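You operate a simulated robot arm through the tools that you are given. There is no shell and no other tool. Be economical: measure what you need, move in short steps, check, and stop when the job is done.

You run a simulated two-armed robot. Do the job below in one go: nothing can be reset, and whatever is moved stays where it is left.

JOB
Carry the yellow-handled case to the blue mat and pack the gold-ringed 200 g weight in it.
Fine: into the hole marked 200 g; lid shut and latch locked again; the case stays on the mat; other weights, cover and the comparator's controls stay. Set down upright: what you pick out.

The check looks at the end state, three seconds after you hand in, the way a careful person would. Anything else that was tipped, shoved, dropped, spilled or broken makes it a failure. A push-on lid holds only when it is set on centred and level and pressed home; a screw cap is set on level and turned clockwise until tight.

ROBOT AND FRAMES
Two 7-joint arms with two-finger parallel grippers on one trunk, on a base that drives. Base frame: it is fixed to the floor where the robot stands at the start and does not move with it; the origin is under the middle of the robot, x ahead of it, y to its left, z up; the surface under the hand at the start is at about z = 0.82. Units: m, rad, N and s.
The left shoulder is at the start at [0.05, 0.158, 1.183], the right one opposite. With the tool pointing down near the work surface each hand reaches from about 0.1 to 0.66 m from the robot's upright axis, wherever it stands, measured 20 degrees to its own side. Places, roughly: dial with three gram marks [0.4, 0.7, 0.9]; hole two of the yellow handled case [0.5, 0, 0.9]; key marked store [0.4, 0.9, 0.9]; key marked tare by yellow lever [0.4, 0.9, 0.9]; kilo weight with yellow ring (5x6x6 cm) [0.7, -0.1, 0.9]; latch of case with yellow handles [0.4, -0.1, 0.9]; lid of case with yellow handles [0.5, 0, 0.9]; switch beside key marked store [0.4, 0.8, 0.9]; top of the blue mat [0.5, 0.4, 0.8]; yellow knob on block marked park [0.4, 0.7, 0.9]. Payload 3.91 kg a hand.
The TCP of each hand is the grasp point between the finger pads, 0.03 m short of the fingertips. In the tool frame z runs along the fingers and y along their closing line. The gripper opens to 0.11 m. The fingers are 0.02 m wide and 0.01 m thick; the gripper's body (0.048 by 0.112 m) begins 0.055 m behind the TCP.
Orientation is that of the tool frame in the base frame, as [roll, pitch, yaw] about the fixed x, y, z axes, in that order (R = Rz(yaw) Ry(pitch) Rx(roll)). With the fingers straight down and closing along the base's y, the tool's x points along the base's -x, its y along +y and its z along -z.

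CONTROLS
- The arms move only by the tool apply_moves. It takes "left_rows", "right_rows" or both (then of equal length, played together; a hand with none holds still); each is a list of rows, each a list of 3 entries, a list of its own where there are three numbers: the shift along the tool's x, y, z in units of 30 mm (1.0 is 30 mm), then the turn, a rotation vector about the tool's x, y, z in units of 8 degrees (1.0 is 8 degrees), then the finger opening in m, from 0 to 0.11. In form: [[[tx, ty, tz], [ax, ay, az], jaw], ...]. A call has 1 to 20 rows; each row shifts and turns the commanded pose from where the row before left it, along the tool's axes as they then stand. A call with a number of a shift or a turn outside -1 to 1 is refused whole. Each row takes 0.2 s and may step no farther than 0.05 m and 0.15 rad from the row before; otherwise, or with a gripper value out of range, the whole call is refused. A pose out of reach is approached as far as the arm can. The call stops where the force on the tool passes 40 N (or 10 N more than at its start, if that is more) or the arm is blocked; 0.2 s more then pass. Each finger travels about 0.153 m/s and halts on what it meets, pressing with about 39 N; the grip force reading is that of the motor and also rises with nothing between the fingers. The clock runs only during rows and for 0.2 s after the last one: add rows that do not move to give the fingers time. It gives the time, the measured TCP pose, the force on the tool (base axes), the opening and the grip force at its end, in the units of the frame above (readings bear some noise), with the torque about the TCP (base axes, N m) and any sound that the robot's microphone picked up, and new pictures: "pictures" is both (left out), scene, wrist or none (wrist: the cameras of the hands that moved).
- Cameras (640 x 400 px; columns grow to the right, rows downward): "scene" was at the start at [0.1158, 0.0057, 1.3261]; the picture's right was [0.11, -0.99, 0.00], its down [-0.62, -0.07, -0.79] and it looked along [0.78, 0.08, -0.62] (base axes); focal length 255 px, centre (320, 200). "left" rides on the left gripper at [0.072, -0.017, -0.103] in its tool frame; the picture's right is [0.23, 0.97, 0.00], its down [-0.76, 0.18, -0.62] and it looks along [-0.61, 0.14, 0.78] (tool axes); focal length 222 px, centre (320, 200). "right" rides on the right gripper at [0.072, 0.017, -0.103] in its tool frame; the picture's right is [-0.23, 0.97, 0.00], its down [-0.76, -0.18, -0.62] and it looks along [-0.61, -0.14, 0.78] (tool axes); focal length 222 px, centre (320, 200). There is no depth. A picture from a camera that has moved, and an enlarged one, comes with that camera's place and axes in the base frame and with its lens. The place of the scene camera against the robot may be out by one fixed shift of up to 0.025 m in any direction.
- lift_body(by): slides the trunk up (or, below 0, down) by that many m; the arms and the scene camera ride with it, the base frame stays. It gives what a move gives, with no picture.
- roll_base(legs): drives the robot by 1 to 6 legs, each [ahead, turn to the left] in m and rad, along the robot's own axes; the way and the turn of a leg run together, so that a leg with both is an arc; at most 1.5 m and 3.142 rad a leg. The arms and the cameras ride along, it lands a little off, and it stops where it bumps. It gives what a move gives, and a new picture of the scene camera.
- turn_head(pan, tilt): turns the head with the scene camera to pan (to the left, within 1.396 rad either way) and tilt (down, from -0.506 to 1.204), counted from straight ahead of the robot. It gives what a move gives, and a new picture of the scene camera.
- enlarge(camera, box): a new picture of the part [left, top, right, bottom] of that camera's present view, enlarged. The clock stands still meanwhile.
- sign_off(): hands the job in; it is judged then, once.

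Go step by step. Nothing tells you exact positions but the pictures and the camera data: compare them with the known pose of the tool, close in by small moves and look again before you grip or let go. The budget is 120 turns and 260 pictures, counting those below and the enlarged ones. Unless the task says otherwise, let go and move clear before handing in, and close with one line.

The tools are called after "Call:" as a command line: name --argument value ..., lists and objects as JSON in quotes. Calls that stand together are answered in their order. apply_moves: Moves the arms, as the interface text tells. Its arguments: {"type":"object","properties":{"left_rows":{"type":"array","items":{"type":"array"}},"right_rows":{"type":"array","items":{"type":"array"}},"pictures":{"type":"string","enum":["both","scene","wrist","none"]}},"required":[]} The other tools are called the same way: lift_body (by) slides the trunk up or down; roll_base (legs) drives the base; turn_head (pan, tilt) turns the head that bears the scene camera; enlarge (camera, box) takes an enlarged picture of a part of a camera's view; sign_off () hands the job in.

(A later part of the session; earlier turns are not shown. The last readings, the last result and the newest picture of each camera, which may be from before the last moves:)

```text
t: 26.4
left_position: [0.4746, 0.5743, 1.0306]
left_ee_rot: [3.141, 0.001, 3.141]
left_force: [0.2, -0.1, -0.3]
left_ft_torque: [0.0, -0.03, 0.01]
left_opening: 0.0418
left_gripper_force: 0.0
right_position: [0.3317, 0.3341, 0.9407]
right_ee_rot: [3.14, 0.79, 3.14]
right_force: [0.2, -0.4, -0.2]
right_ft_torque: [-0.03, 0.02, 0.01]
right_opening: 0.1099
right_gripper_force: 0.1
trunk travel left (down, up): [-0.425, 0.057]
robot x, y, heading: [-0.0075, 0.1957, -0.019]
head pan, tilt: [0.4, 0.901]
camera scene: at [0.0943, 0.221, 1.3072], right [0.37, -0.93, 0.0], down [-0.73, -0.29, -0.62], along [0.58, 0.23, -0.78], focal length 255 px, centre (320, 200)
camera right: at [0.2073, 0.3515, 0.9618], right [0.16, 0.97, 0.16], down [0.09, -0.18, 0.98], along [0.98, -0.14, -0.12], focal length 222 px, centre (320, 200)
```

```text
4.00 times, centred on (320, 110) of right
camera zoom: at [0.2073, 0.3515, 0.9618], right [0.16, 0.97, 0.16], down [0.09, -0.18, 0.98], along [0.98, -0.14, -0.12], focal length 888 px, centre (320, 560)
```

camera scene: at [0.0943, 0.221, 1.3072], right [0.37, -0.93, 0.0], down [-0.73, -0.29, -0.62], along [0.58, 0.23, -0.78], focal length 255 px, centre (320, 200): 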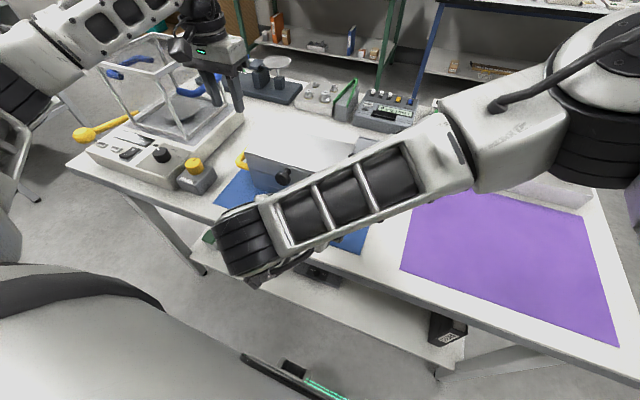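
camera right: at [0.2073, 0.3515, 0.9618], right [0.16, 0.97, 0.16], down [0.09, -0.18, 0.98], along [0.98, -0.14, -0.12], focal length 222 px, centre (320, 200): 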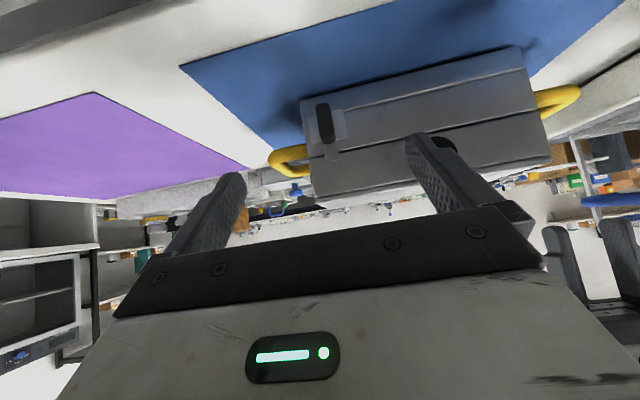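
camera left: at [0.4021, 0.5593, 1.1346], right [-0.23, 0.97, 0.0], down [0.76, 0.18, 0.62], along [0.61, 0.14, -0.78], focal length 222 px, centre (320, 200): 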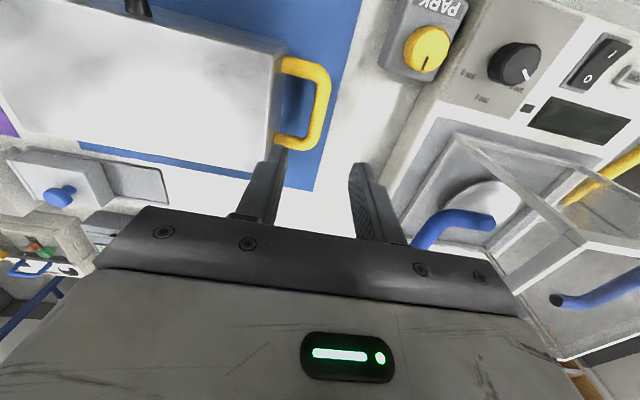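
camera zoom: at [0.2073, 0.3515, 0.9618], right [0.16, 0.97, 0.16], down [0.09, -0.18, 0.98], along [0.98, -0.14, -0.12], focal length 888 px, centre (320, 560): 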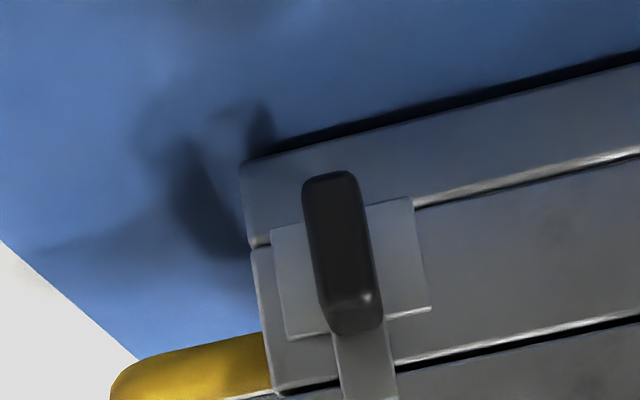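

The latch looks like a paddle on a pivot plate, its strip reaching up over the seam (pivot about y≈0.341, z≈0.867). First I anchor the case with the left hand on its handle while bringing the right hand close to the paddle.

Call:
apply_moves --left_rows '[[[0, 0, 0.967], [0, 0, 0], 0.042], [[0, 0, 0.967], [0, 0, 0], 0.042], [[0, 0, 0.967], [0, 0, 0], 0.042], [[0, 0, 0.967], [0, 0, 0], 0.042], [[0, 0, 0.9], [0, 0, 0], 0.042], [[0, 0, 0], [0, 0, 0], 0.042]]' --right_rows '[[[0.133, 0.078, 0.71], [0, 0, 0], 0.05], [[0.133, 0.078, 0.71], [0, 0, 0], 0.05], [[0.133, 0.078, 0.71], [0, 0, 0], 0.05], [[0, 0, 0], [0, 0, 0], 0.05], [[0, 0, 0], [0, 0, 0], 0.05], [[0, 0, 0], [0, 0, 0], 0.05]]' --pictures "wrist"

Call:
enlarge --camera "right" --box '[230, 80, 410, 220]'

```text
t: 27.8
left_position: [0.4755, 0.5726, 0.8849]
left_ee_rot: [3.142, 0.0, 3.139]
left_force: [0.9, 0.5, -1.5]
left_ft_torque: [-0.01, -0.02, 0.01]
left_opening: 0.0419
left_gripper_force: 0.0
right_position: [0.3687, 0.3397, 0.8899]
right_ee_rot: [-3.142, 0.789, 3.139]
right_force: [0.2, 0.3, 0.1]
right_ft_torque: [0.01, -0.01, 0.02]
right_opening: 0.0502
right_gripper_force: 0.1
trunk travel left (down, up): [-0.425, 0.057]
robot x, y, heading: [-0.0046, 0.1965, -0.016]
head pan, tilt: [0.4, 0.901]
camera right: at [0.2435, 0.3566, 0.9102], right [0.16, 0.97, 0.16], down [0.1, -0.18, 0.98], along [0.98, -0.14, -0.12], focal length 222 px, centre (320, 200)
camera left: at [0.4022, 0.5577, 0.9886], right [-0.23, 0.97, 0.0], down [0.76, 0.18, 0.62], along [0.61, 0.14, -0.78], focal length 222 px, centre (320, 200)
```

right: 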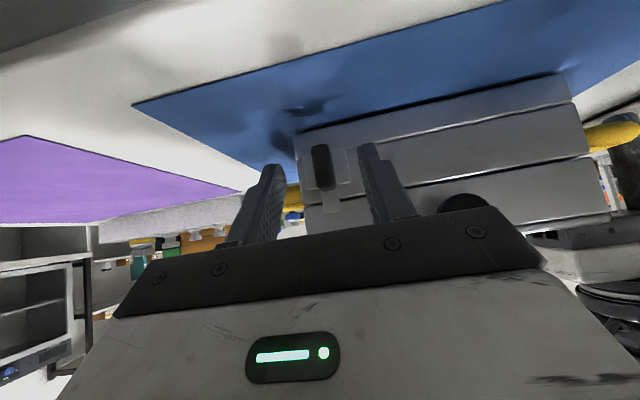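
left: 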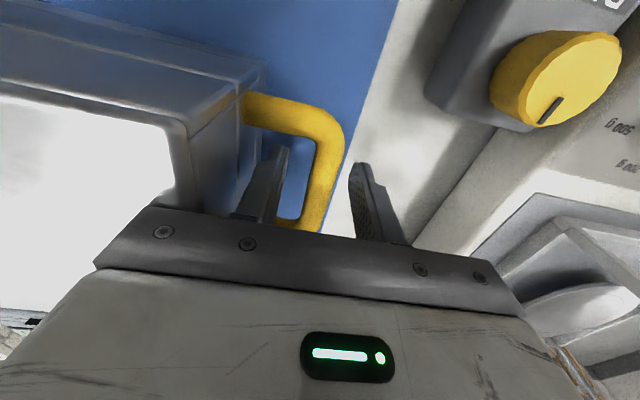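

```text
2.86 times, centred on (320, 150) of right
camera zoom: at [0.2435, 0.3566, 0.9102], right [0.16, 0.97, 0.16], down [0.1, -0.18, 0.98], along [0.98, -0.14, -0.12], focal length 635 px, centre (320, 343)
```

zoom: 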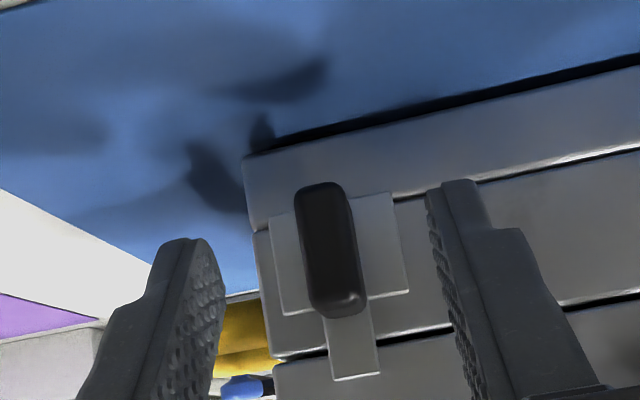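

Both hands are placed. I slip the right fingers around the paddle and close both hands, left on the handle as an anchor.

Call:
apply_moves --left_rows '[[[0, 0, 0], [0, 0, 0], 0.02], [[0, 0, 0], [0, 0, 0], 0.0], [[0, 0, 0], [0, 0, 0], 0.0], [[0, 0, 0], [0, 0, 0], 0.0], [[0, 0, 0], [0, 0, 0], 0.0]]' --right_rows '[[[0.06, 0.05, 0.4], [0, 0, 0], 0.05], [[0, 0, 0.34], [0, 0, 0], 0.05], [[0, 0, 0], [0, 0, 0], 0.02], [[0, 0, 0], [0, 0, 0], 0.0], [[0, 0, 0], [0, 0, 0], 0.0]]' --pictures "wrist"

Call:
enlarge --camera "right" --box '[230, 80, 410, 220]'

```text
t: 29.0
left_position: [0.474, 0.5739, 0.8846]
left_ee_rot: [3.14, -0.001, -3.14]
left_force: [4.3, 7.4, -0.1]
left_ft_torque: [0.1, 0.02, 0.04]
left_opening: 0.0152
left_gripper_force: 38.7
right_position: [0.3823, 0.3401, 0.8685]
right_ee_rot: [-3.141, 0.788, 3.14]
right_force: [-4.4, -11.7, 2.2]
right_ft_torque: [0.08, -0.33, -0.08]
right_opening: 0.0134
right_gripper_force: 38.9
trunk travel left (down, up): [-0.425, 0.057]
robot x, y, heading: [-0.0032, 0.1983, -0.019]
head pan, tilt: [0.4, 0.901]
camera right: at [0.2585, 0.3573, 0.891], right [0.16, 0.97, 0.16], down [0.09, -0.18, 0.98], along [0.98, -0.15, -0.12], focal length 222 px, centre (320, 200)
camera left: at [0.4024, 0.5583, 0.9887], right [-0.23, 0.97, 0.0], down [0.76, 0.18, 0.62], along [0.61, 0.14, -0.78], focal length 222 px, centre (320, 200)
```

right: 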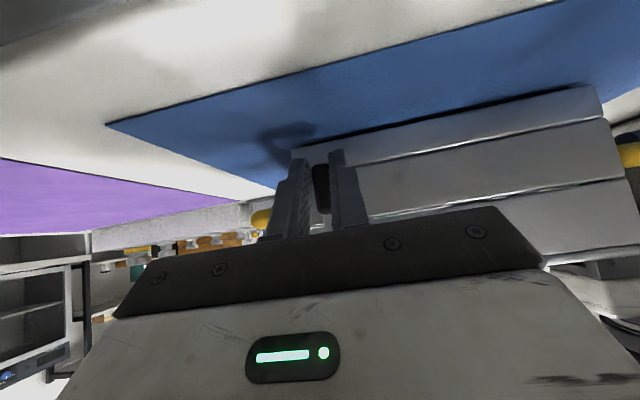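
left: 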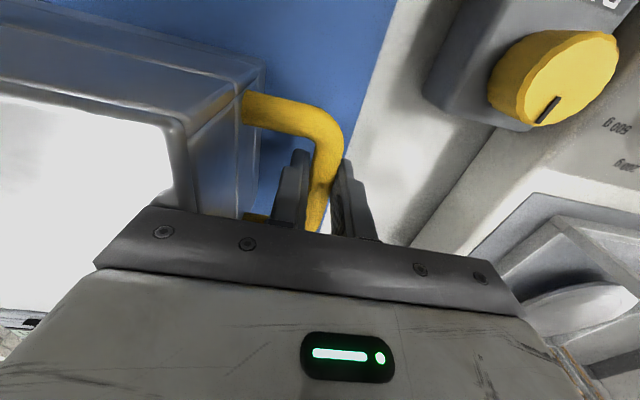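

```text
2.86 times, centred on (320, 150) of right
camera zoom: at [0.2585, 0.3573, 0.891], right [0.16, 0.97, 0.16], down [0.09, -0.18, 0.98], along [0.98, -0.15, -0.12], focal length 635 px, centre (320, 343)
```

zoom: 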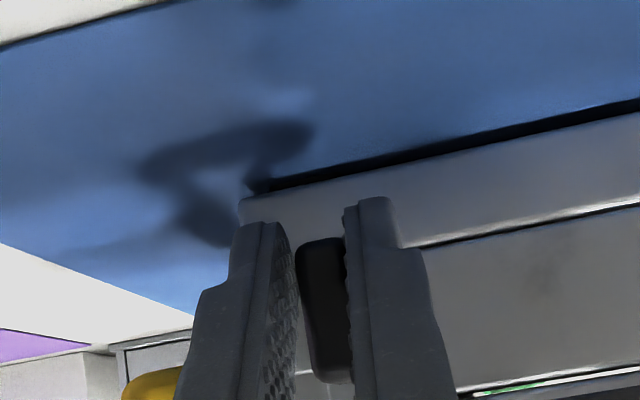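

The paddle is gripped (13 mm). I test a gentle twist about the pivot, its top going towards the robot's right.

Call:
apply_moves --right_rows '[[[0, 0, 0], [-0.4, 0, 0.4], 0.0], [[0, 0, 0], [-0.4, 0, 0.4], 0.0], [[0, 0, 0], [-0.4, 0, 0.4], 0.0]]' --pictures "none"

Call:
enlarge --camera "right" --box '[230, 80, 410, 220]'

```text
t: 29.8
left_position: [0.4759, 0.5751, 0.8847]
left_ee_rot: [3.138, 0.002, 3.141]
left_force: [5.3, 16.9, 0.5]
left_ft_torque: [0.12, -0.08, 0.0]
left_opening: 0.0154
left_gripper_force: 39.3
right_position: [0.3827, 0.3391, 0.8691]
right_ee_rot: [2.813, 0.762, 2.906]
right_force: [-5.3, -22.7, 4.6]
right_ft_torque: [-0.09, 0.04, -0.39]
right_opening: 0.0137
right_gripper_force: 39.3
trunk travel left (down, up): [-0.425, 0.057]
robot x, y, heading: [-0.0084, 0.1977, -0.019]
head pan, tilt: [0.4, 0.901]
```

```text
2.86 times, centred on (320, 150) of right
camera zoom: at [0.2582, 0.3519, 0.8942], right [0.16, 0.91, 0.38], down [0.09, -0.4, 0.91], along [0.98, -0.11, -0.15], focal length 635 px, centre (320, 343)
```

zoom: 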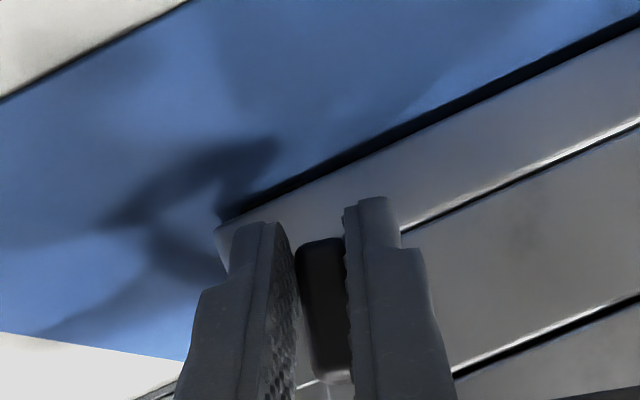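

The paddle turns freely with the hand, so it is a turn latch. I relieve the side force and go on turning.

Call:
apply_moves --right_rows '[[[0, -0.1, 0], [-0.4, 0, 0.4], 0.0], [[0, -0.03, 0], [-0.5, 0, 0.5], 0.0], [[0, -0.02, 0], [-0.5, 0, 0.5], 0.0], [[0, 0, 0], [-0.5, 0, 0.5], 0.0]]' --pictures "wrist"

Call:
enlarge --camera "right" --box '[230, 80, 410, 220]'

```text
t: 30.8
left_position: [0.4736, 0.5746, 0.8852]
left_ee_rot: [3.139, 0.002, -3.141]
left_force: [4.8, 17.5, 0.5]
left_ft_torque: [0.06, 0.14, 0.06]
left_opening: 0.0154
left_gripper_force: 38.9
right_position: [0.3815, 0.3375, 0.8688]
right_ee_rot: [2.356, 0.62, 2.617]
right_force: [-2.9, -12.1, 7.6]
right_ft_torque: [-0.02, -0.31, -0.31]
right_opening: 0.0136
right_gripper_force: 38.9
trunk travel left (down, up): [-0.425, 0.057]
robot x, y, heading: [-0.0067, 0.1964, -0.013]
head pan, tilt: [0.4, 0.901]
camera right: at [0.2576, 0.3396, 0.8959], right [0.16, 0.7, 0.69], down [0.09, -0.71, 0.7], along [0.98, -0.05, -0.18], focal length 222 px, centre (320, 200)
```

right: 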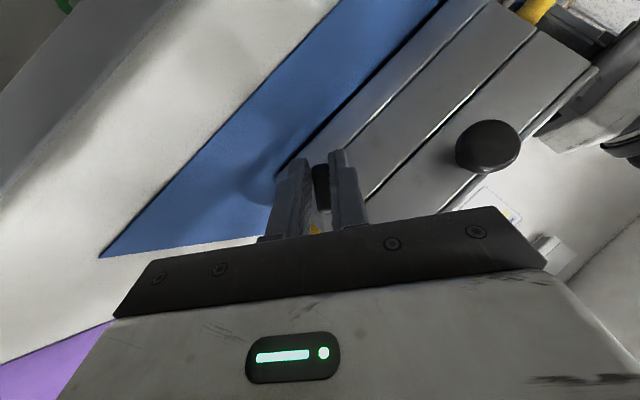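

```text
2.86 times, centred on (320, 150) of right
camera zoom: at [0.2576, 0.3396, 0.8959], right [0.16, 0.7, 0.69], down [0.09, -0.71, 0.7], along [0.98, -0.05, -0.18], focal length 635 px, centre (320, 343)
```

zoom: 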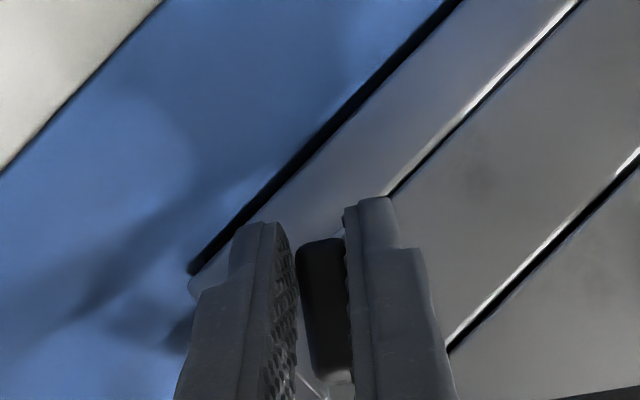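

Turned about 35° so far with no resistance. I carry on.

Call:
apply_moves --right_rows '[[[0, -0.05, 0], [-0.5, 0, 0.5], 0.0], [[0, -0.05, 0], [-0.5, 0, 0.5], 0.0], [[0, 0, 0], [-0.5, 0, 0.5], 0.0], [[0, 0, 0], [-0.5, 0, 0.5], 0.0], [[0, 0, 0], [-0.5, 0, 0.5], 0.0]]' --pictures "both"

Call:
enlarge --camera "right" --box '[230, 80, 410, 220]'

```text
t: 31.5
left_position: [0.4749, 0.5688, 0.886]
left_ee_rot: [-3.123, -0.001, 3.133]
left_force: [-2.5, 1.3, 1.0]
left_ft_torque: [-1.26, 1.31, 0.02]
left_opening: 0.0157
left_gripper_force: 38.9
right_position: [0.3787, 0.333, 0.8834]
right_ee_rot: [2.241, 0.518, 2.534]
right_force: [1.7, 0.6, -13.2]
right_ft_torque: [-0.03, -0.03, -0.38]
right_opening: 0.0135
right_gripper_force: 38.5
right hand out of reach, approached as far as the arm can: row 2, 3
trunk travel left (down, up): [-0.425, 0.057]
robot x, y, heading: [-0.0049, 0.1956, -0.018]
head pan, tilt: [0.4, 0.901]
stopped in row 3 (right hand): the force on the tool passed its limit at 46 N (the readings are from after the stop); the commanded pose is now the measured one
camera scene: at [0.0948, 0.2217, 1.3068], right [0.37, -0.93, 0.0], down [-0.73, -0.29, -0.62], along [0.58, 0.23, -0.78], focal length 255 px, centre (320, 200)
camera right: at [0.255, 0.3333, 0.9152], right [0.2, 0.6, 0.78], down [0.1, -0.8, 0.59], along [0.98, -0.04, -0.22], focal length 222 px, centre (320, 200)
```

scene: 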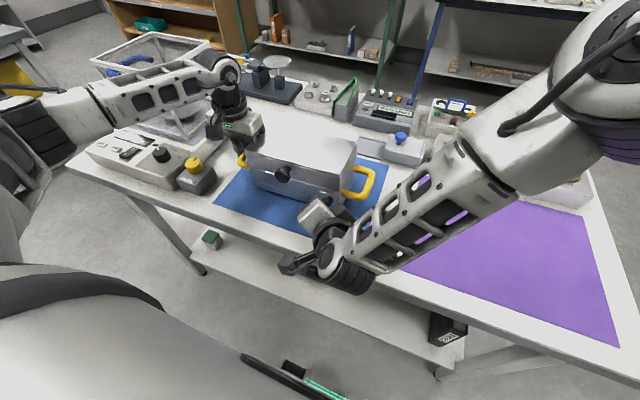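
right: 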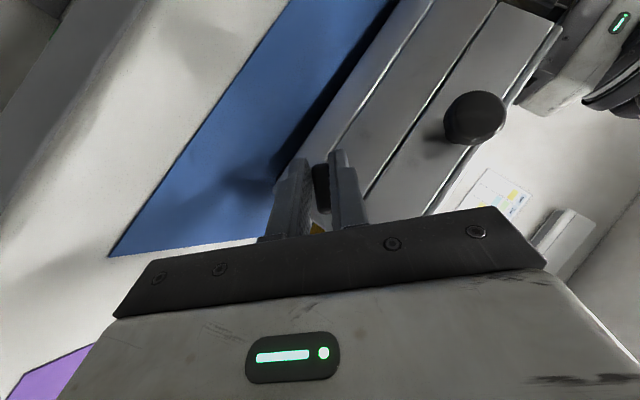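

```text
2.86 times, centred on (320, 150) of right
camera zoom: at [0.255, 0.3333, 0.9152], right [0.2, 0.6, 0.78], down [0.1, -0.8, 0.59], along [0.98, -0.04, -0.22], focal length 635 px, centre (320, 343)
```

zoom: 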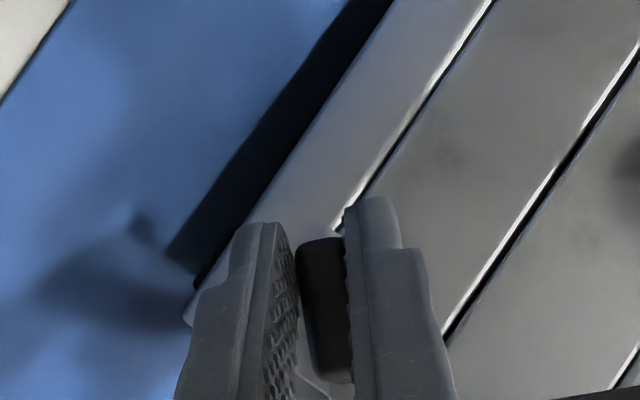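

The right arm hit a reach limit and lifted the case's right end by about 14 mm. I set that end back down at once, keeping the turn reached so far.

Call:
apply_moves --right_rows '[[[0.1, -0.1, 0.14], [0, 0, 0], 0.0], [[0.1, -0.1, 0.14], [0, 0, 0], 0.0], [[0.04, -0.05, 0.07], [0, 0, 0], 0.0]]' --pictures "scene"

```text
t: 32.3
left_position: [0.4767, 0.5716, 0.8896]
left_ee_rot: [-3.129, 0.005, 3.139]
left_force: [7.7, 15.4, -5.4]
left_ft_torque: [0.37, -0.49, -0.4]
left_opening: 0.0155
left_gripper_force: 38.9
right_position: [0.3815, 0.3377, 0.8717]
right_ee_rot: [2.242, 0.521, 2.531]
right_force: [-8.5, -14.9, -4.0]
right_ft_torque: [-0.05, 0.68, 0.49]
right_opening: 0.0134
right_gripper_force: 39.6
trunk travel left (down, up): [-0.425, 0.057]
robot x, y, heading: [-0.0056, 0.1966, -0.015]
head pan, tilt: [0.4, 0.901]
camera scene: at [0.0945, 0.2213, 1.3072], right [0.37, -0.93, 0.0], down [-0.73, -0.29, -0.62], along [0.58, 0.23, -0.78], focal length 255 px, centre (320, 200)
```

scene: 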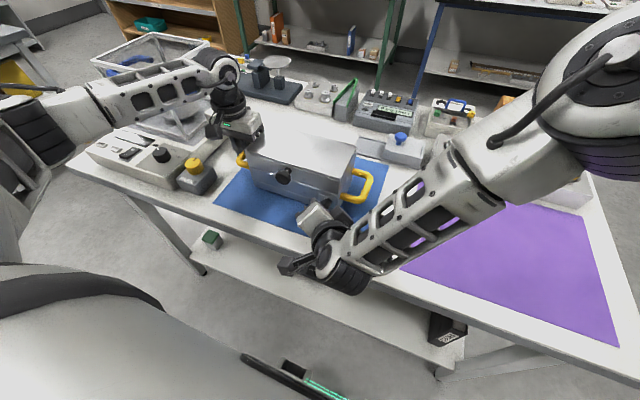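

The case still hangs slightly in both hands; I lower both a little more.

Call:
apply_moves --left_rows '[[[0, 0, 0.07], [0, 0, 0], 0.0], [[0, 0, 0.07], [0, 0, 0], 0.0], [[0, 0, 0.03], [0, 0, 0], 0.0]]' --right_rows '[[[0.03, -0.05, 0.03], [0, 0, 0], 0.0], [[0.02, -0.03, 0.02], [0, 0, 0], 0.0], [[0, 0, 0], [0, 0, 0], 0.0]]' --pictures "none"

```text
t: 33.1
left_position: [0.4759, 0.5725, 0.8861]
left_ee_rot: [-3.132, 0.013, 3.139]
left_force: [6.3, 24.5, 15.7]
left_ft_torque: [0.12, -1.12, -0.13]
left_opening: 0.0154
left_gripper_force: 38.9
right_position: [0.3812, 0.3372, 0.8724]
right_ee_rot: [2.238, 0.525, 2.524]
right_force: [-7.2, -20.3, -4.1]
right_ft_torque: [-0.06, 0.25, 0.07]
right_opening: 0.0136
right_gripper_force: 39.0
right hand out of reach, approached as far as the arm can: row 2
trunk travel left (down, up): [-0.425, 0.057]
robot x, y, heading: [-0.0054, 0.1951, -0.018]
head pan, tilt: [0.4, 0.901]
```

The left end is down; the right hand is at its limit, so I open it and withdraw along its axis, then look at the paddle.

Call:
apply_moves --right_rows '[[[0, 0, 0], [0, 0, 0], 0.03], [[0, 0, 0], [0, 0, 0], 0.04], [[0, 0, -0.8], [0, 0, 0], 0.05], [[0, 0, -1], [0, 0, 0], 0.11], [[0, 0, -0.5], [0, 0, 0], 0.11]]' --pictures "wrist"

Call:
enlarge --camera "scene" --box '[200, 100, 400, 240]'

```text
t: 34.3
left_position: [0.4764, 0.5694, 0.8856]
left_ee_rot: [-3.125, 0.009, 3.134]
left_force: [2.3, 12.1, 26.2]
left_ft_torque: [0.19, 0.09, 0.03]
left_opening: 0.0156
left_gripper_force: 39.0
right_position: [0.3319, 0.3052, 0.9105]
right_ee_rot: [2.23, 0.524, 2.531]
right_force: [-0.8, 0.8, -0.2]
right_ft_torque: [-0.03, 0.01, 0.01]
right_opening: 0.11
right_gripper_force: 0.1
trunk travel left (down, up): [-0.425, 0.057]
robot x, y, heading: [-0.0078, 0.201, -0.021]
head pan, tilt: [0.4, 0.901]
camera right: at [0.2082, 0.3042, 0.9399], right [0.19, 0.6, 0.78], down [0.1, -0.8, 0.59], along [0.98, -0.04, -0.21], focal length 222 px, centre (320, 200)
```

right: 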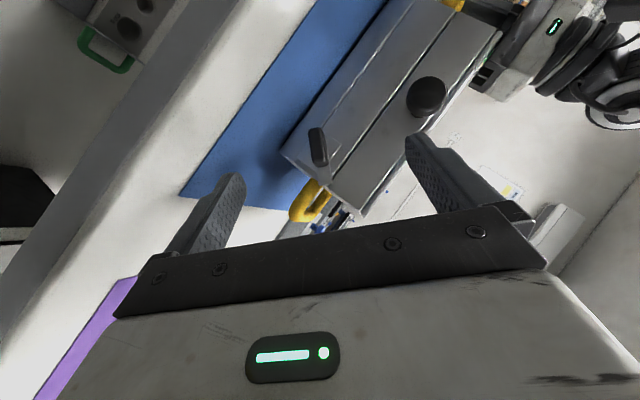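

```text
2.86 times, centred on (300, 170) of scene
camera zoom: at [0.0921, 0.2206, 1.3075], right [0.37, -0.93, 0.0], down [-0.73, -0.29, -0.62], along [0.58, 0.23, -0.78], focal length 730 px, centre (377, 286)
```

zoom: 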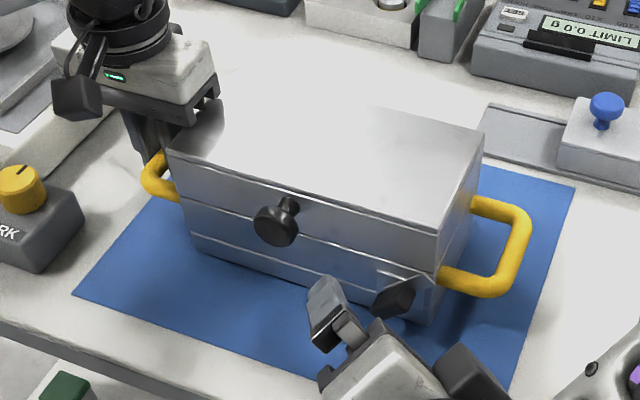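

Call:
enlarge --camera "right" --box '[260, 90, 380, 210]'

```text
3.33 times, centred on (320, 150) of right
camera zoom: at [0.2082, 0.3042, 0.9399], right [0.19, 0.6, 0.78], down [0.1, -0.8, 0.59], along [0.98, -0.04, -0.21], focal length 740 px, centre (320, 367)
```

zoom: 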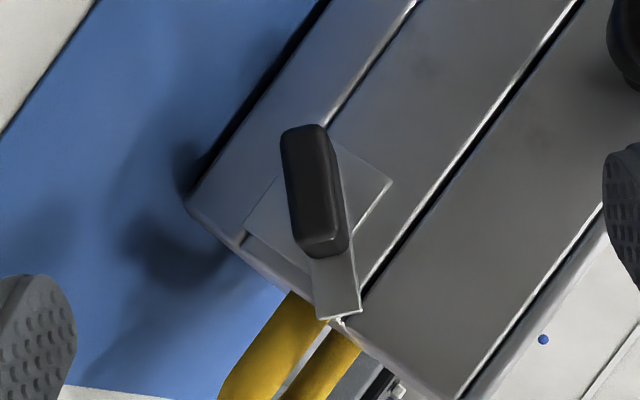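

The strip's tip is now right at the seam and the case edge, so it needs more turn. I'll bring the right hand upright again and push the paddle's raised end straight down from above, which the table supports.

Call:
apply_moves --left_rows '[[[0, 0, -0.05], [0, 0, 0], 0.0], [[0, 0, 0], [0, 0, 0], 0.0], [[0, 0, 0], [0, 0, 0], 0.0], [[0, 0, 0], [0, 0, 0], 0.0], [[0, 0, 0], [0, 0, 0], 0.0], [[0, 0, 0], [0, 0, 0], 0.0], [[0, 0, 0], [0, 0, 0], 0.0], [[0, 0, 0], [0, 0, 0], 0.0], [[0, 0, 0], [0, 0, 0], 0.0], [[0, 0, 0], [0, 0, 0], 0.0], [[0, 0, 0], [0, 0, 0], 0.0], [[0, 0, 0], [0, 0, 0], 0.0], [[0, 0, 0], [0, 0, 0], 0.0], [[0, 0, 0], [0, 0, 0], 0.0], [[0, 0, 0], [0, 0, 0], 0.0]]' --right_rows '[[[-0.49, 0.68, -0.54], [0, 0, 0], 0.08], [[-0.49, 0.68, -0.54], [0, 0, 0], 0.05], [[0, 0, 0], [0.54, -0.029, -0.527], 0.02], [[0, 0, 0], [0.54, -0.029, -0.527], 0.0], [[0, 0, 0], [0.54, -0.029, -0.527], 0.0], [[0, 0, 0], [0.54, -0.029, -0.527], 0.0], [[0, 0, 0], [0.54, -0.029, -0.527], 0.0], [[0, 0, 0], [0.54, -0.029, -0.527], 0.0], [[0, 0, 0], [0.54, -0.029, -0.527], 0.0], [[0, 0, 0], [0, 0.94, 0], 0.0], [[0, 0, 0], [0, 0.94, 0], 0.0], [[0, 0, 0], [0, 0.94, 0], 0.0], [[0, 0, 0], [0, 0.94, 0], 0.0], [[0, 0, 0], [0, 0.94, 0], 0.0], [[0, 0, 0], [0, 0.9, 0], 0.0]]' --pictures "wrist"

```text
t: 37.5
left_position: [0.4744, 0.5696, 0.8852]
left_ee_rot: [-3.126, 0.006, 3.134]
left_force: [5.1, 10.9, 19.4]
left_ft_torque: [0.14, 0.01, 0.15]
left_opening: 0.0157
left_gripper_force: 39.5
right_position: [0.3317, 0.3044, 0.9691]
right_ee_rot: [3.125, 0.0, 3.106]
right_force: [0.3, 0.2, 0.1]
right_ft_torque: [-0.02, 0.0, -0.03]
right_opening: 0.0001
right_gripper_force: 37.3
trunk travel left (down, up): [-0.425, 0.057]
robot x, y, heading: [-0.0052, 0.1963, -0.013]
head pan, tilt: [0.4, 0.901]
camera right: at [0.2593, 0.3221, 1.0721], right [0.26, 0.96, 0.02], down [0.75, -0.22, 0.62], along [0.6, -0.15, -0.78], focal length 222 px, centre (320, 200)
camera left: at [0.4018, 0.5559, 0.9898], right [-0.22, 0.98, -0.02], down [0.76, 0.18, 0.62], along [0.61, 0.12, -0.78], focal length 222 px, centre (320, 200)
```

right: 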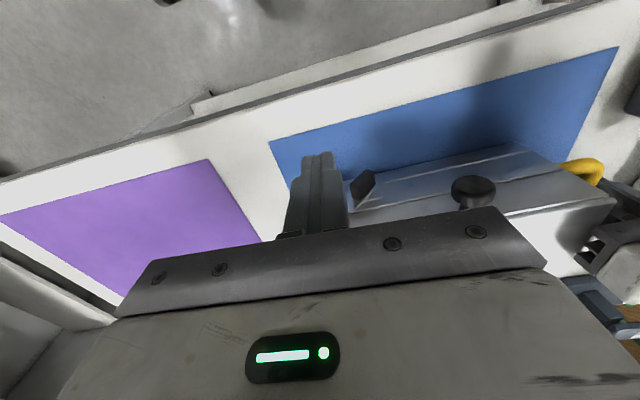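
left: 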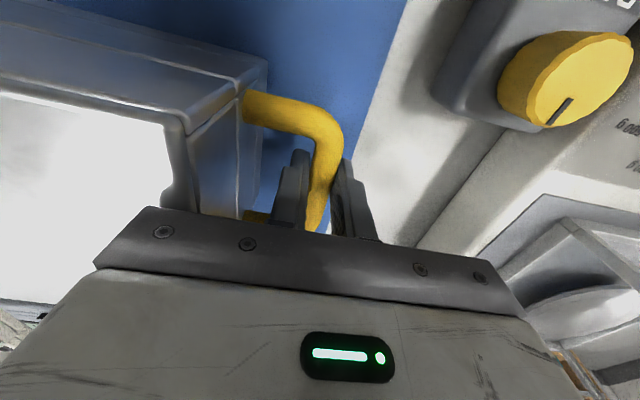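

I centre the closed fingers above the paddle's raised right end (about x=0.398, y=0.323) and check before pushing.

Call:
apply_moves --right_rows '[[[-0.737, 0.207, 0], [0, 0, -0.256], 0.0], [[-0.737, 0.207, 0], [0, 0, 0], 0.0], [[-0.737, 0.207, 0.5], [0, 0, 0], 0.0], [[0, 0, 0.9], [0, 0, 0], 0.0]]' --pictures "both"

Call:
enlarge --camera "right" --box '[240, 80, 400, 220]'

```text
t: 38.5
left_position: [0.4749, 0.5682, 0.8865]
left_ee_rot: [-3.122, 0.005, 3.136]
left_force: [4.9, 11.4, 18.7]
left_ft_torque: [0.15, -0.04, 0.14]
left_opening: 0.0158
left_gripper_force: 39.1
right_position: [0.4002, 0.3222, 0.9283]
right_ee_rot: [3.125, 0.003, -3.141]
right_force: [0.5, -0.5, 0.2]
right_ft_torque: [0.02, 0.04, 0.0]
right_opening: 0.0
right_gripper_force: 38.0
trunk travel left (down, up): [-0.425, 0.057]
robot x, y, heading: [-0.0055, 0.1988, -0.02]
head pan, tilt: [0.4, 0.901]
camera scene: at [0.093, 0.2209, 1.3074], right [0.37, -0.93, 0.0], down [-0.73, -0.29, -0.62], along [0.58, 0.23, -0.78], focal length 255 px, centre (320, 200)
camera right: at [0.3273, 0.3371, 1.031], right [0.23, 0.97, 0.02], down [0.76, -0.19, 0.62], along [0.61, -0.13, -0.78], focal length 222 px, centre (320, 200)
```

scene: 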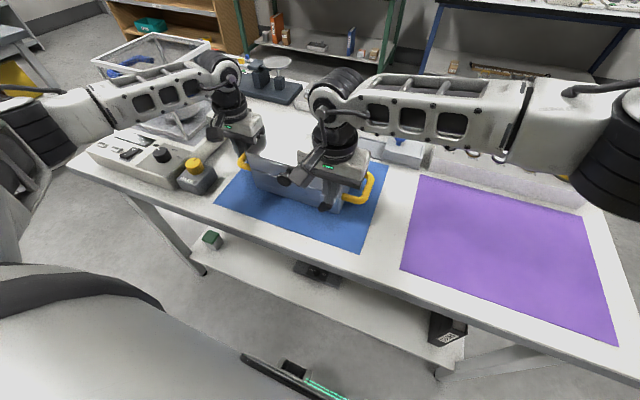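
right: 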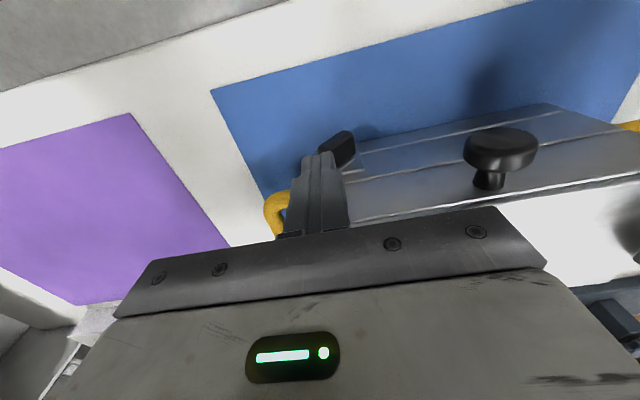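

```text
2.86 times, centred on (320, 150) of right
camera zoom: at [0.3273, 0.3371, 1.031], right [0.23, 0.97, 0.02], down [0.76, -0.19, 0.62], along [0.61, -0.13, -0.78], focal length 635 px, centre (320, 343)
```

zoom: 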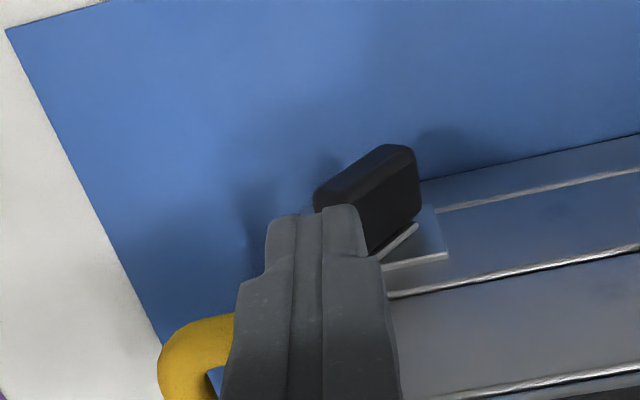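

The fingertips are over the raised half of the paddle, left of its pivot in the picture. I push down slowly.

Call:
apply_moves --right_rows '[[[0, -0.05, 0.25], [0, 0, 0], 0.0], [[0, 0, 0.2], [0, 0, 0], 0.0], [[0, 0, 0.2], [0, 0, 0], 0.0], [[0, 0, 0.15], [0, 0, 0], 0.0]]' --pictures "none"

Call:
enlarge --camera "right" --box '[240, 80, 400, 220]'

```text
t: 39.4
left_position: [0.4738, 0.5704, 0.8861]
left_ee_rot: [-3.13, 0.007, 3.138]
left_force: [-1.9, 0.8, 9.3]
left_ft_torque: [0.05, 0.86, 0.04]
left_opening: 0.0156
left_gripper_force: 39.0
right_position: [0.3993, 0.3198, 0.9128]
right_ee_rot: [3.125, 0.005, 3.139]
right_force: [-4.9, -6.1, 13.1]
right_ft_torque: [-0.08, 0.11, 0.03]
right_opening: 0.0001
right_gripper_force: 37.7
trunk travel left (down, up): [-0.425, 0.057]
robot x, y, heading: [-0.0066, 0.1935, -0.014]
head pan, tilt: [0.4, 0.901]
stopped in row 4 (right hand): the force on the tool passed its limit at 48 N (the readings are from after the stop); the commanded pose is now the measured one
```

```text
2.86 times, centred on (320, 150) of right
camera zoom: at [0.3264, 0.3357, 1.015], right [0.23, 0.97, 0.02], down [0.76, -0.19, 0.62], along [0.61, -0.13, -0.78], focal length 635 px, centre (320, 343)
```

zoom: 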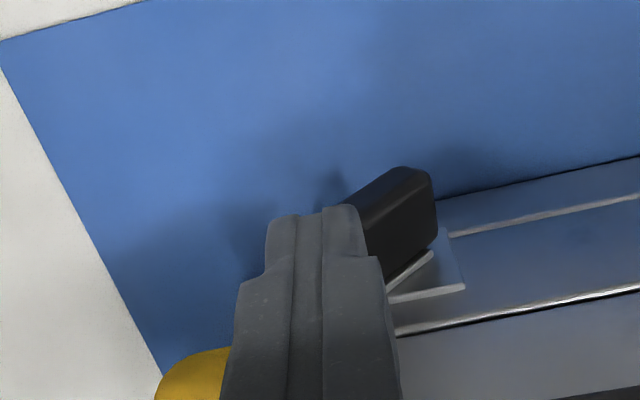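

It stopped at 48 N with the paddle at about 45–50°; possibly that is its open stop. I lift off and look.

Call:
apply_moves --right_rows '[[[0.3, -0.6, -0.8], [0, 0, 0], 0.0], [[0.8, -0.8, -0.6], [0, 0, 0], 0.0], [[0.8, -0.8, 0], [0, 0, 0], 0.0]]' --pictures "none"

Call:
enlarge --camera "right" --box '[320, 120, 440, 220]'

Call:
enlarge --camera "scene" --box '[280, 140, 380, 220]'

```text
t: 40.2
left_position: [0.4728, 0.5702, 0.8859]
left_ee_rot: [-3.13, 0.01, 3.138]
left_force: [-9.4, -1.6, 20.5]
left_ft_torque: [0.05, 0.4, 0.04]
left_opening: 0.0155
left_gripper_force: 39.0
right_position: [0.3408, 0.253, 0.9561]
right_ee_rot: [3.125, 0.007, 3.137]
right_force: [0.9, 0.5, -1.0]
right_ft_torque: [-0.02, -0.01, -0.02]
right_opening: 0.0
right_gripper_force: 37.6
trunk travel left (down, up): [-0.425, 0.057]
robot x, y, heading: [-0.0069, 0.195, -0.017]
head pan, tilt: [0.4, 0.901]
```

```text
4.00 times, centred on (380, 170) of right
camera zoom: at [0.2673, 0.2689, 1.0582], right [0.23, 0.97, 0.02], down [0.76, -0.19, 0.63], along [0.61, -0.13, -0.78], focal length 888 px, centre (80, 320)
```

zoom: 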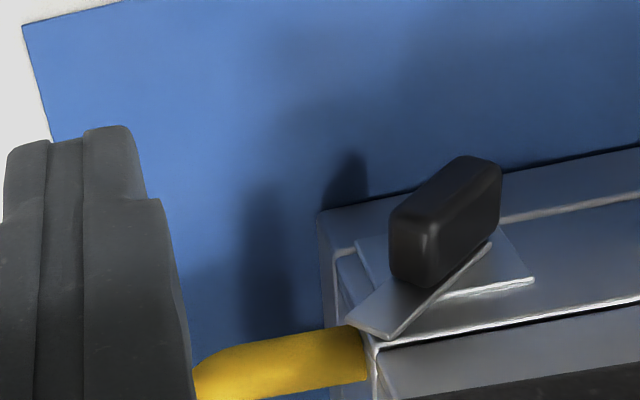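

```text
5.00 times, centred on (330, 180) of scene
camera zoom: at [0.0916, 0.2195, 1.3076], right [0.37, -0.93, 0.0], down [-0.73, -0.29, -0.62], along [0.58, 0.23, -0.78], focal length 1277 px, centre (270, 300)
```

zoom: 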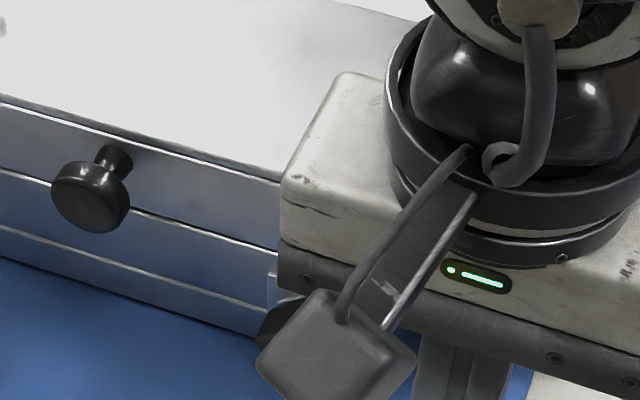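

The strip's end seems to have just cleared the seam at this angle, at what feels like a stop. I'll test with a gentle lift of the lid knob; first I bring the right hand over the knob to locate it.

Call:
apply_moves --right_rows '[[[-0.11, 0.6, -0.5], [0, 0, 0], 0.02], [[-0.11, 0.97, -0.4], [0, 0, 0], 0.06], [[-0.11, 0.97, -0.4], [0, 0, 0], 0.06], [[-0.11, 0.97, -0.2], [0, 0, 0], 0.06], [[-0.11, 0.97, 0], [0, 0, 0], 0.06], [[-0.11, 0.97, 0], [0, 0, 0], 0.06]]' --pictures "wrist"

Call:
enlarge --camera "right" --box '[230, 60, 410, 200]'

```text
t: 41.6
left_position: [0.4744, 0.5683, 0.8866]
left_ee_rot: [-3.13, 0.008, 3.137]
left_force: [-5.1, 2.3, 22.7]
left_ft_torque: [-0.05, 0.05, -0.01]
left_opening: 0.0155
left_gripper_force: 39.0
right_position: [0.3586, 0.386, 0.9982]
right_ee_rot: [3.125, 0.009, 3.14]
right_force: [-1.4, 0.2, -0.6]
right_ft_torque: [0.01, 0.03, 0.01]
right_opening: 0.06
right_gripper_force: 0.1
right hand out of reach, approached as far as the arm can: row 6
trunk travel left (down, up): [-0.425, 0.057]
robot x, y, heading: [-0.0078, 0.1969, -0.019]
head pan, tilt: [0.4, 0.901]
camera right: at [0.2856, 0.4021, 1.1017], right [0.23, 0.97, 0.02], down [0.76, -0.19, 0.63], along [0.61, -0.13, -0.78], focal length 222 px, centre (320, 200)
```

right: 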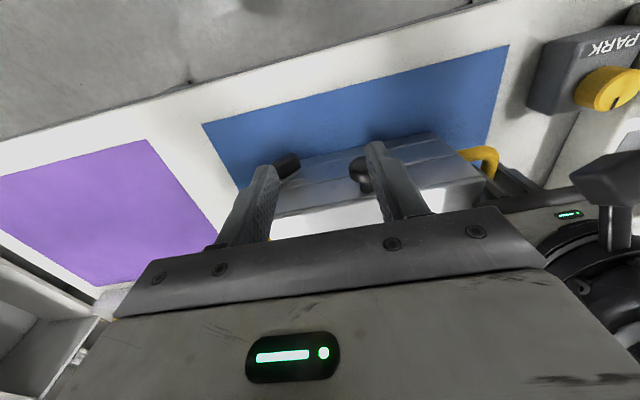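

```text
2.86 times, centred on (320, 130) of right
camera zoom: at [0.2856, 0.4021, 1.1017], right [0.23, 0.97, 0.02], down [0.76, -0.19, 0.63], along [0.61, -0.13, -0.78], focal length 635 px, centre (320, 400)
```

zoom: 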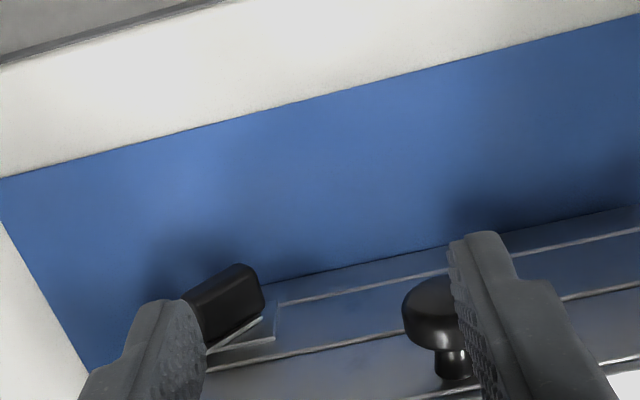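

The right hand cannot reach that far across; the left can. So I swap: the right hand will anchor on the right handle, and the left hand takes the lid knob.

Call:
apply_moves --left_rows '[[[0, 0, -0.1], [0, 0, 0], 0.03], [[0, 0, 0], [0, 0, 0], 0.042], [[0, 0, -0.8], [0, 0, 0], 0.042], [[0, 0, -1], [0, 0, 0], 0.042], [[0, 0, -1], [0, 0, 0], 0.042], [[0, 0, -1], [0, 0, 0], 0.042], [[0, 0, 0], [0, 0, 0], 0.042]]' --right_rows '[[[0, -0.6, -0.2], [0, 0, 0], 0.06], [[-0.4, -0.8, 0], [0, 0, 0], 0.06], [[-0.7, -0.8, 0], [0, 0, 0], 0.06], [[-0.8, -0.8, 0], [0, 0, 0], 0.05], [[-1, -0.7, 0], [0, 0, 0], 0.042], [[-0.98, -0.35, 0], [-0.1, 0, 0], 0.042], [[0, 0, 0], [0, 0, 0], 0.042]]' --pictures "both"

```text
t: 43.2
left_position: [0.4764, 0.5718, 1.0041]
left_ee_rot: [-3.127, 0.006, 3.136]
left_force: [0.1, -0.2, -0.3]
left_ft_torque: [0.0, 0.05, -0.03]
left_opening: 0.0423
left_gripper_force: 0.1
right_position: [0.4784, 0.2631, 1.0016]
right_ee_rot: [3.113, 0.005, 3.139]
right_force: [0.3, 0.5, -0.2]
right_ft_torque: [-0.02, 0.06, 0.01]
right_opening: 0.0418
right_gripper_force: 0.0
trunk travel left (down, up): [-0.425, 0.057]
robot x, y, heading: [-0.0107, 0.2011, -0.015]
head pan, tilt: [0.4, 0.901]
camera scene: at [0.094, 0.2209, 1.3072], right [0.37, -0.93, 0.0], down [-0.73, -0.29, -0.62], along [0.58, 0.23, -0.78], focal length 255 px, centre (320, 200)
camera right: at [0.4056, 0.2775, 1.1051], right [0.23, 0.97, 0.03], down [0.76, -0.2, 0.62], along [0.61, -0.12, -0.78], focal length 222 px, centre (320, 200)
camera left: at [0.4031, 0.5587, 1.1077], right [-0.22, 0.97, -0.01], down [0.76, 0.18, 0.62], along [0.61, 0.13, -0.78], focal length 222 px, centre (320, 200)
```

scene: 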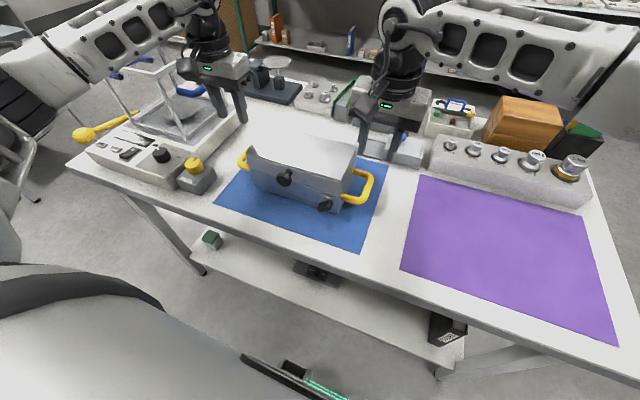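
right: 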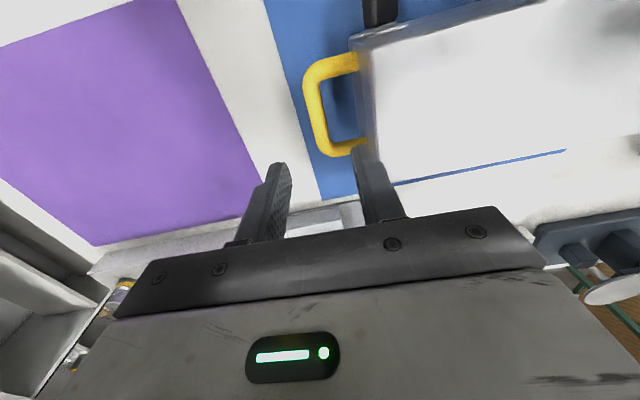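
left: 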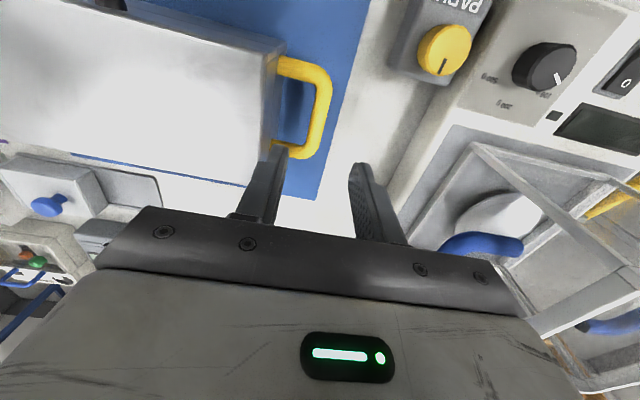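

I send the left hand over the knob area and the right hand down around the right handle.

Call:
apply_moves --left_rows '[[[0.5, -0.86, 0], [0, 0, 0], 0.06], [[0.5, -0.86, 0], [0, 0, 0], 0.06], [[0.5, -0.86, 0], [0, 0, 0], 0.06], [[0.5, -0.86, 0], [0, 0, 0], 0.06], [[0.5, -0.86, 0], [0, 0, 0], 0.06], [[0.5, -0.86, 0], [0, 0, 0], 0.06], [[0, 0, 0], [0, 0, 0], 0.06]]' --right_rows '[[[0.03, 0.03, 0.9], [0.2, 0, 0], 0.042], [[0.03, 0.03, 0.9], [0, 0, 0], 0.042], [[0.03, 0.03, 0.95], [0, 0, 0], 0.042], [[0.03, 0.02, 0.95], [0, 0, 0], 0.042], [[0, 0, 0.15], [0, 0, 0], 0.042], [[0, 0, 0], [0, 0, 0], 0.042], [[0, 0, 0], [0, 0, 0], 0.042]]' --pictures "wrist"

Call:
enlarge --camera "left" --box '[230, 60, 410, 200]'

```text
t: 44.8
left_position: [0.3837, 0.4169, 1.0018]
left_ee_rot: [-3.131, 0.004, 3.137]
left_force: [-0.3, -0.7, -0.2]
left_ft_torque: [-0.01, 0.0, -0.01]
left_opening: 0.0598
left_gripper_force: 0.0
right_position: [0.4714, 0.2686, 0.8863]
right_ee_rot: [3.14, 0.005, 3.137]
right_force: [0.8, 0.4, 0.8]
right_ft_torque: [-0.02, 0.01, 0.02]
right_opening: 0.042
right_gripper_force: 0.1
trunk travel left (down, up): [-0.425, 0.057]
robot x, y, heading: [-0.0094, 0.2001, -0.015]
head pan, tilt: [0.4, 0.901]
camera right: at [0.399, 0.2856, 0.9891], right [0.23, 0.97, 0.0], down [0.76, -0.18, 0.63], along [0.61, -0.14, -0.78], focal length 222 px, centre (320, 200)
camera left: at [0.3112, 0.4031, 1.1051], right [-0.22, 0.97, -0.01], down [0.76, 0.18, 0.62], along [0.61, 0.13, -0.78], focal length 222 px, centre (320, 200)
```

right: 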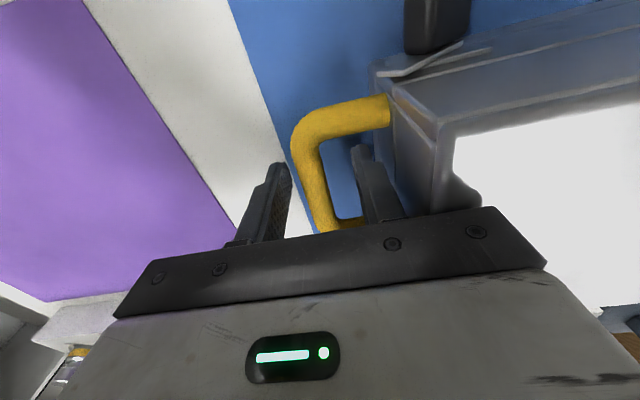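
left: 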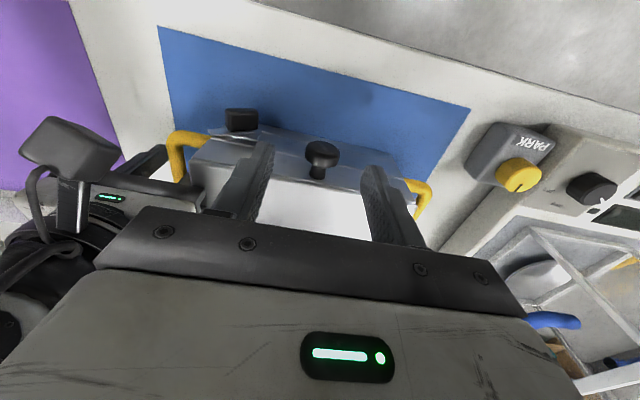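

```text
2.86 times, centred on (320, 130) of left
camera zoom: at [0.3112, 0.4031, 1.1051], right [-0.22, 0.97, -0.01], down [0.76, 0.18, 0.62], along [0.61, 0.13, -0.78], focal length 635 px, centre (320, 400)
```

zoom: 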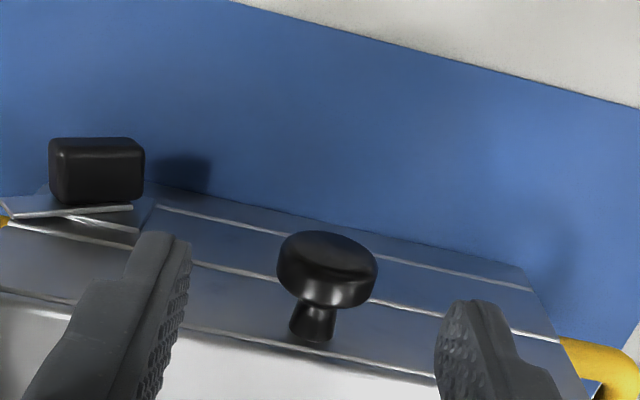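

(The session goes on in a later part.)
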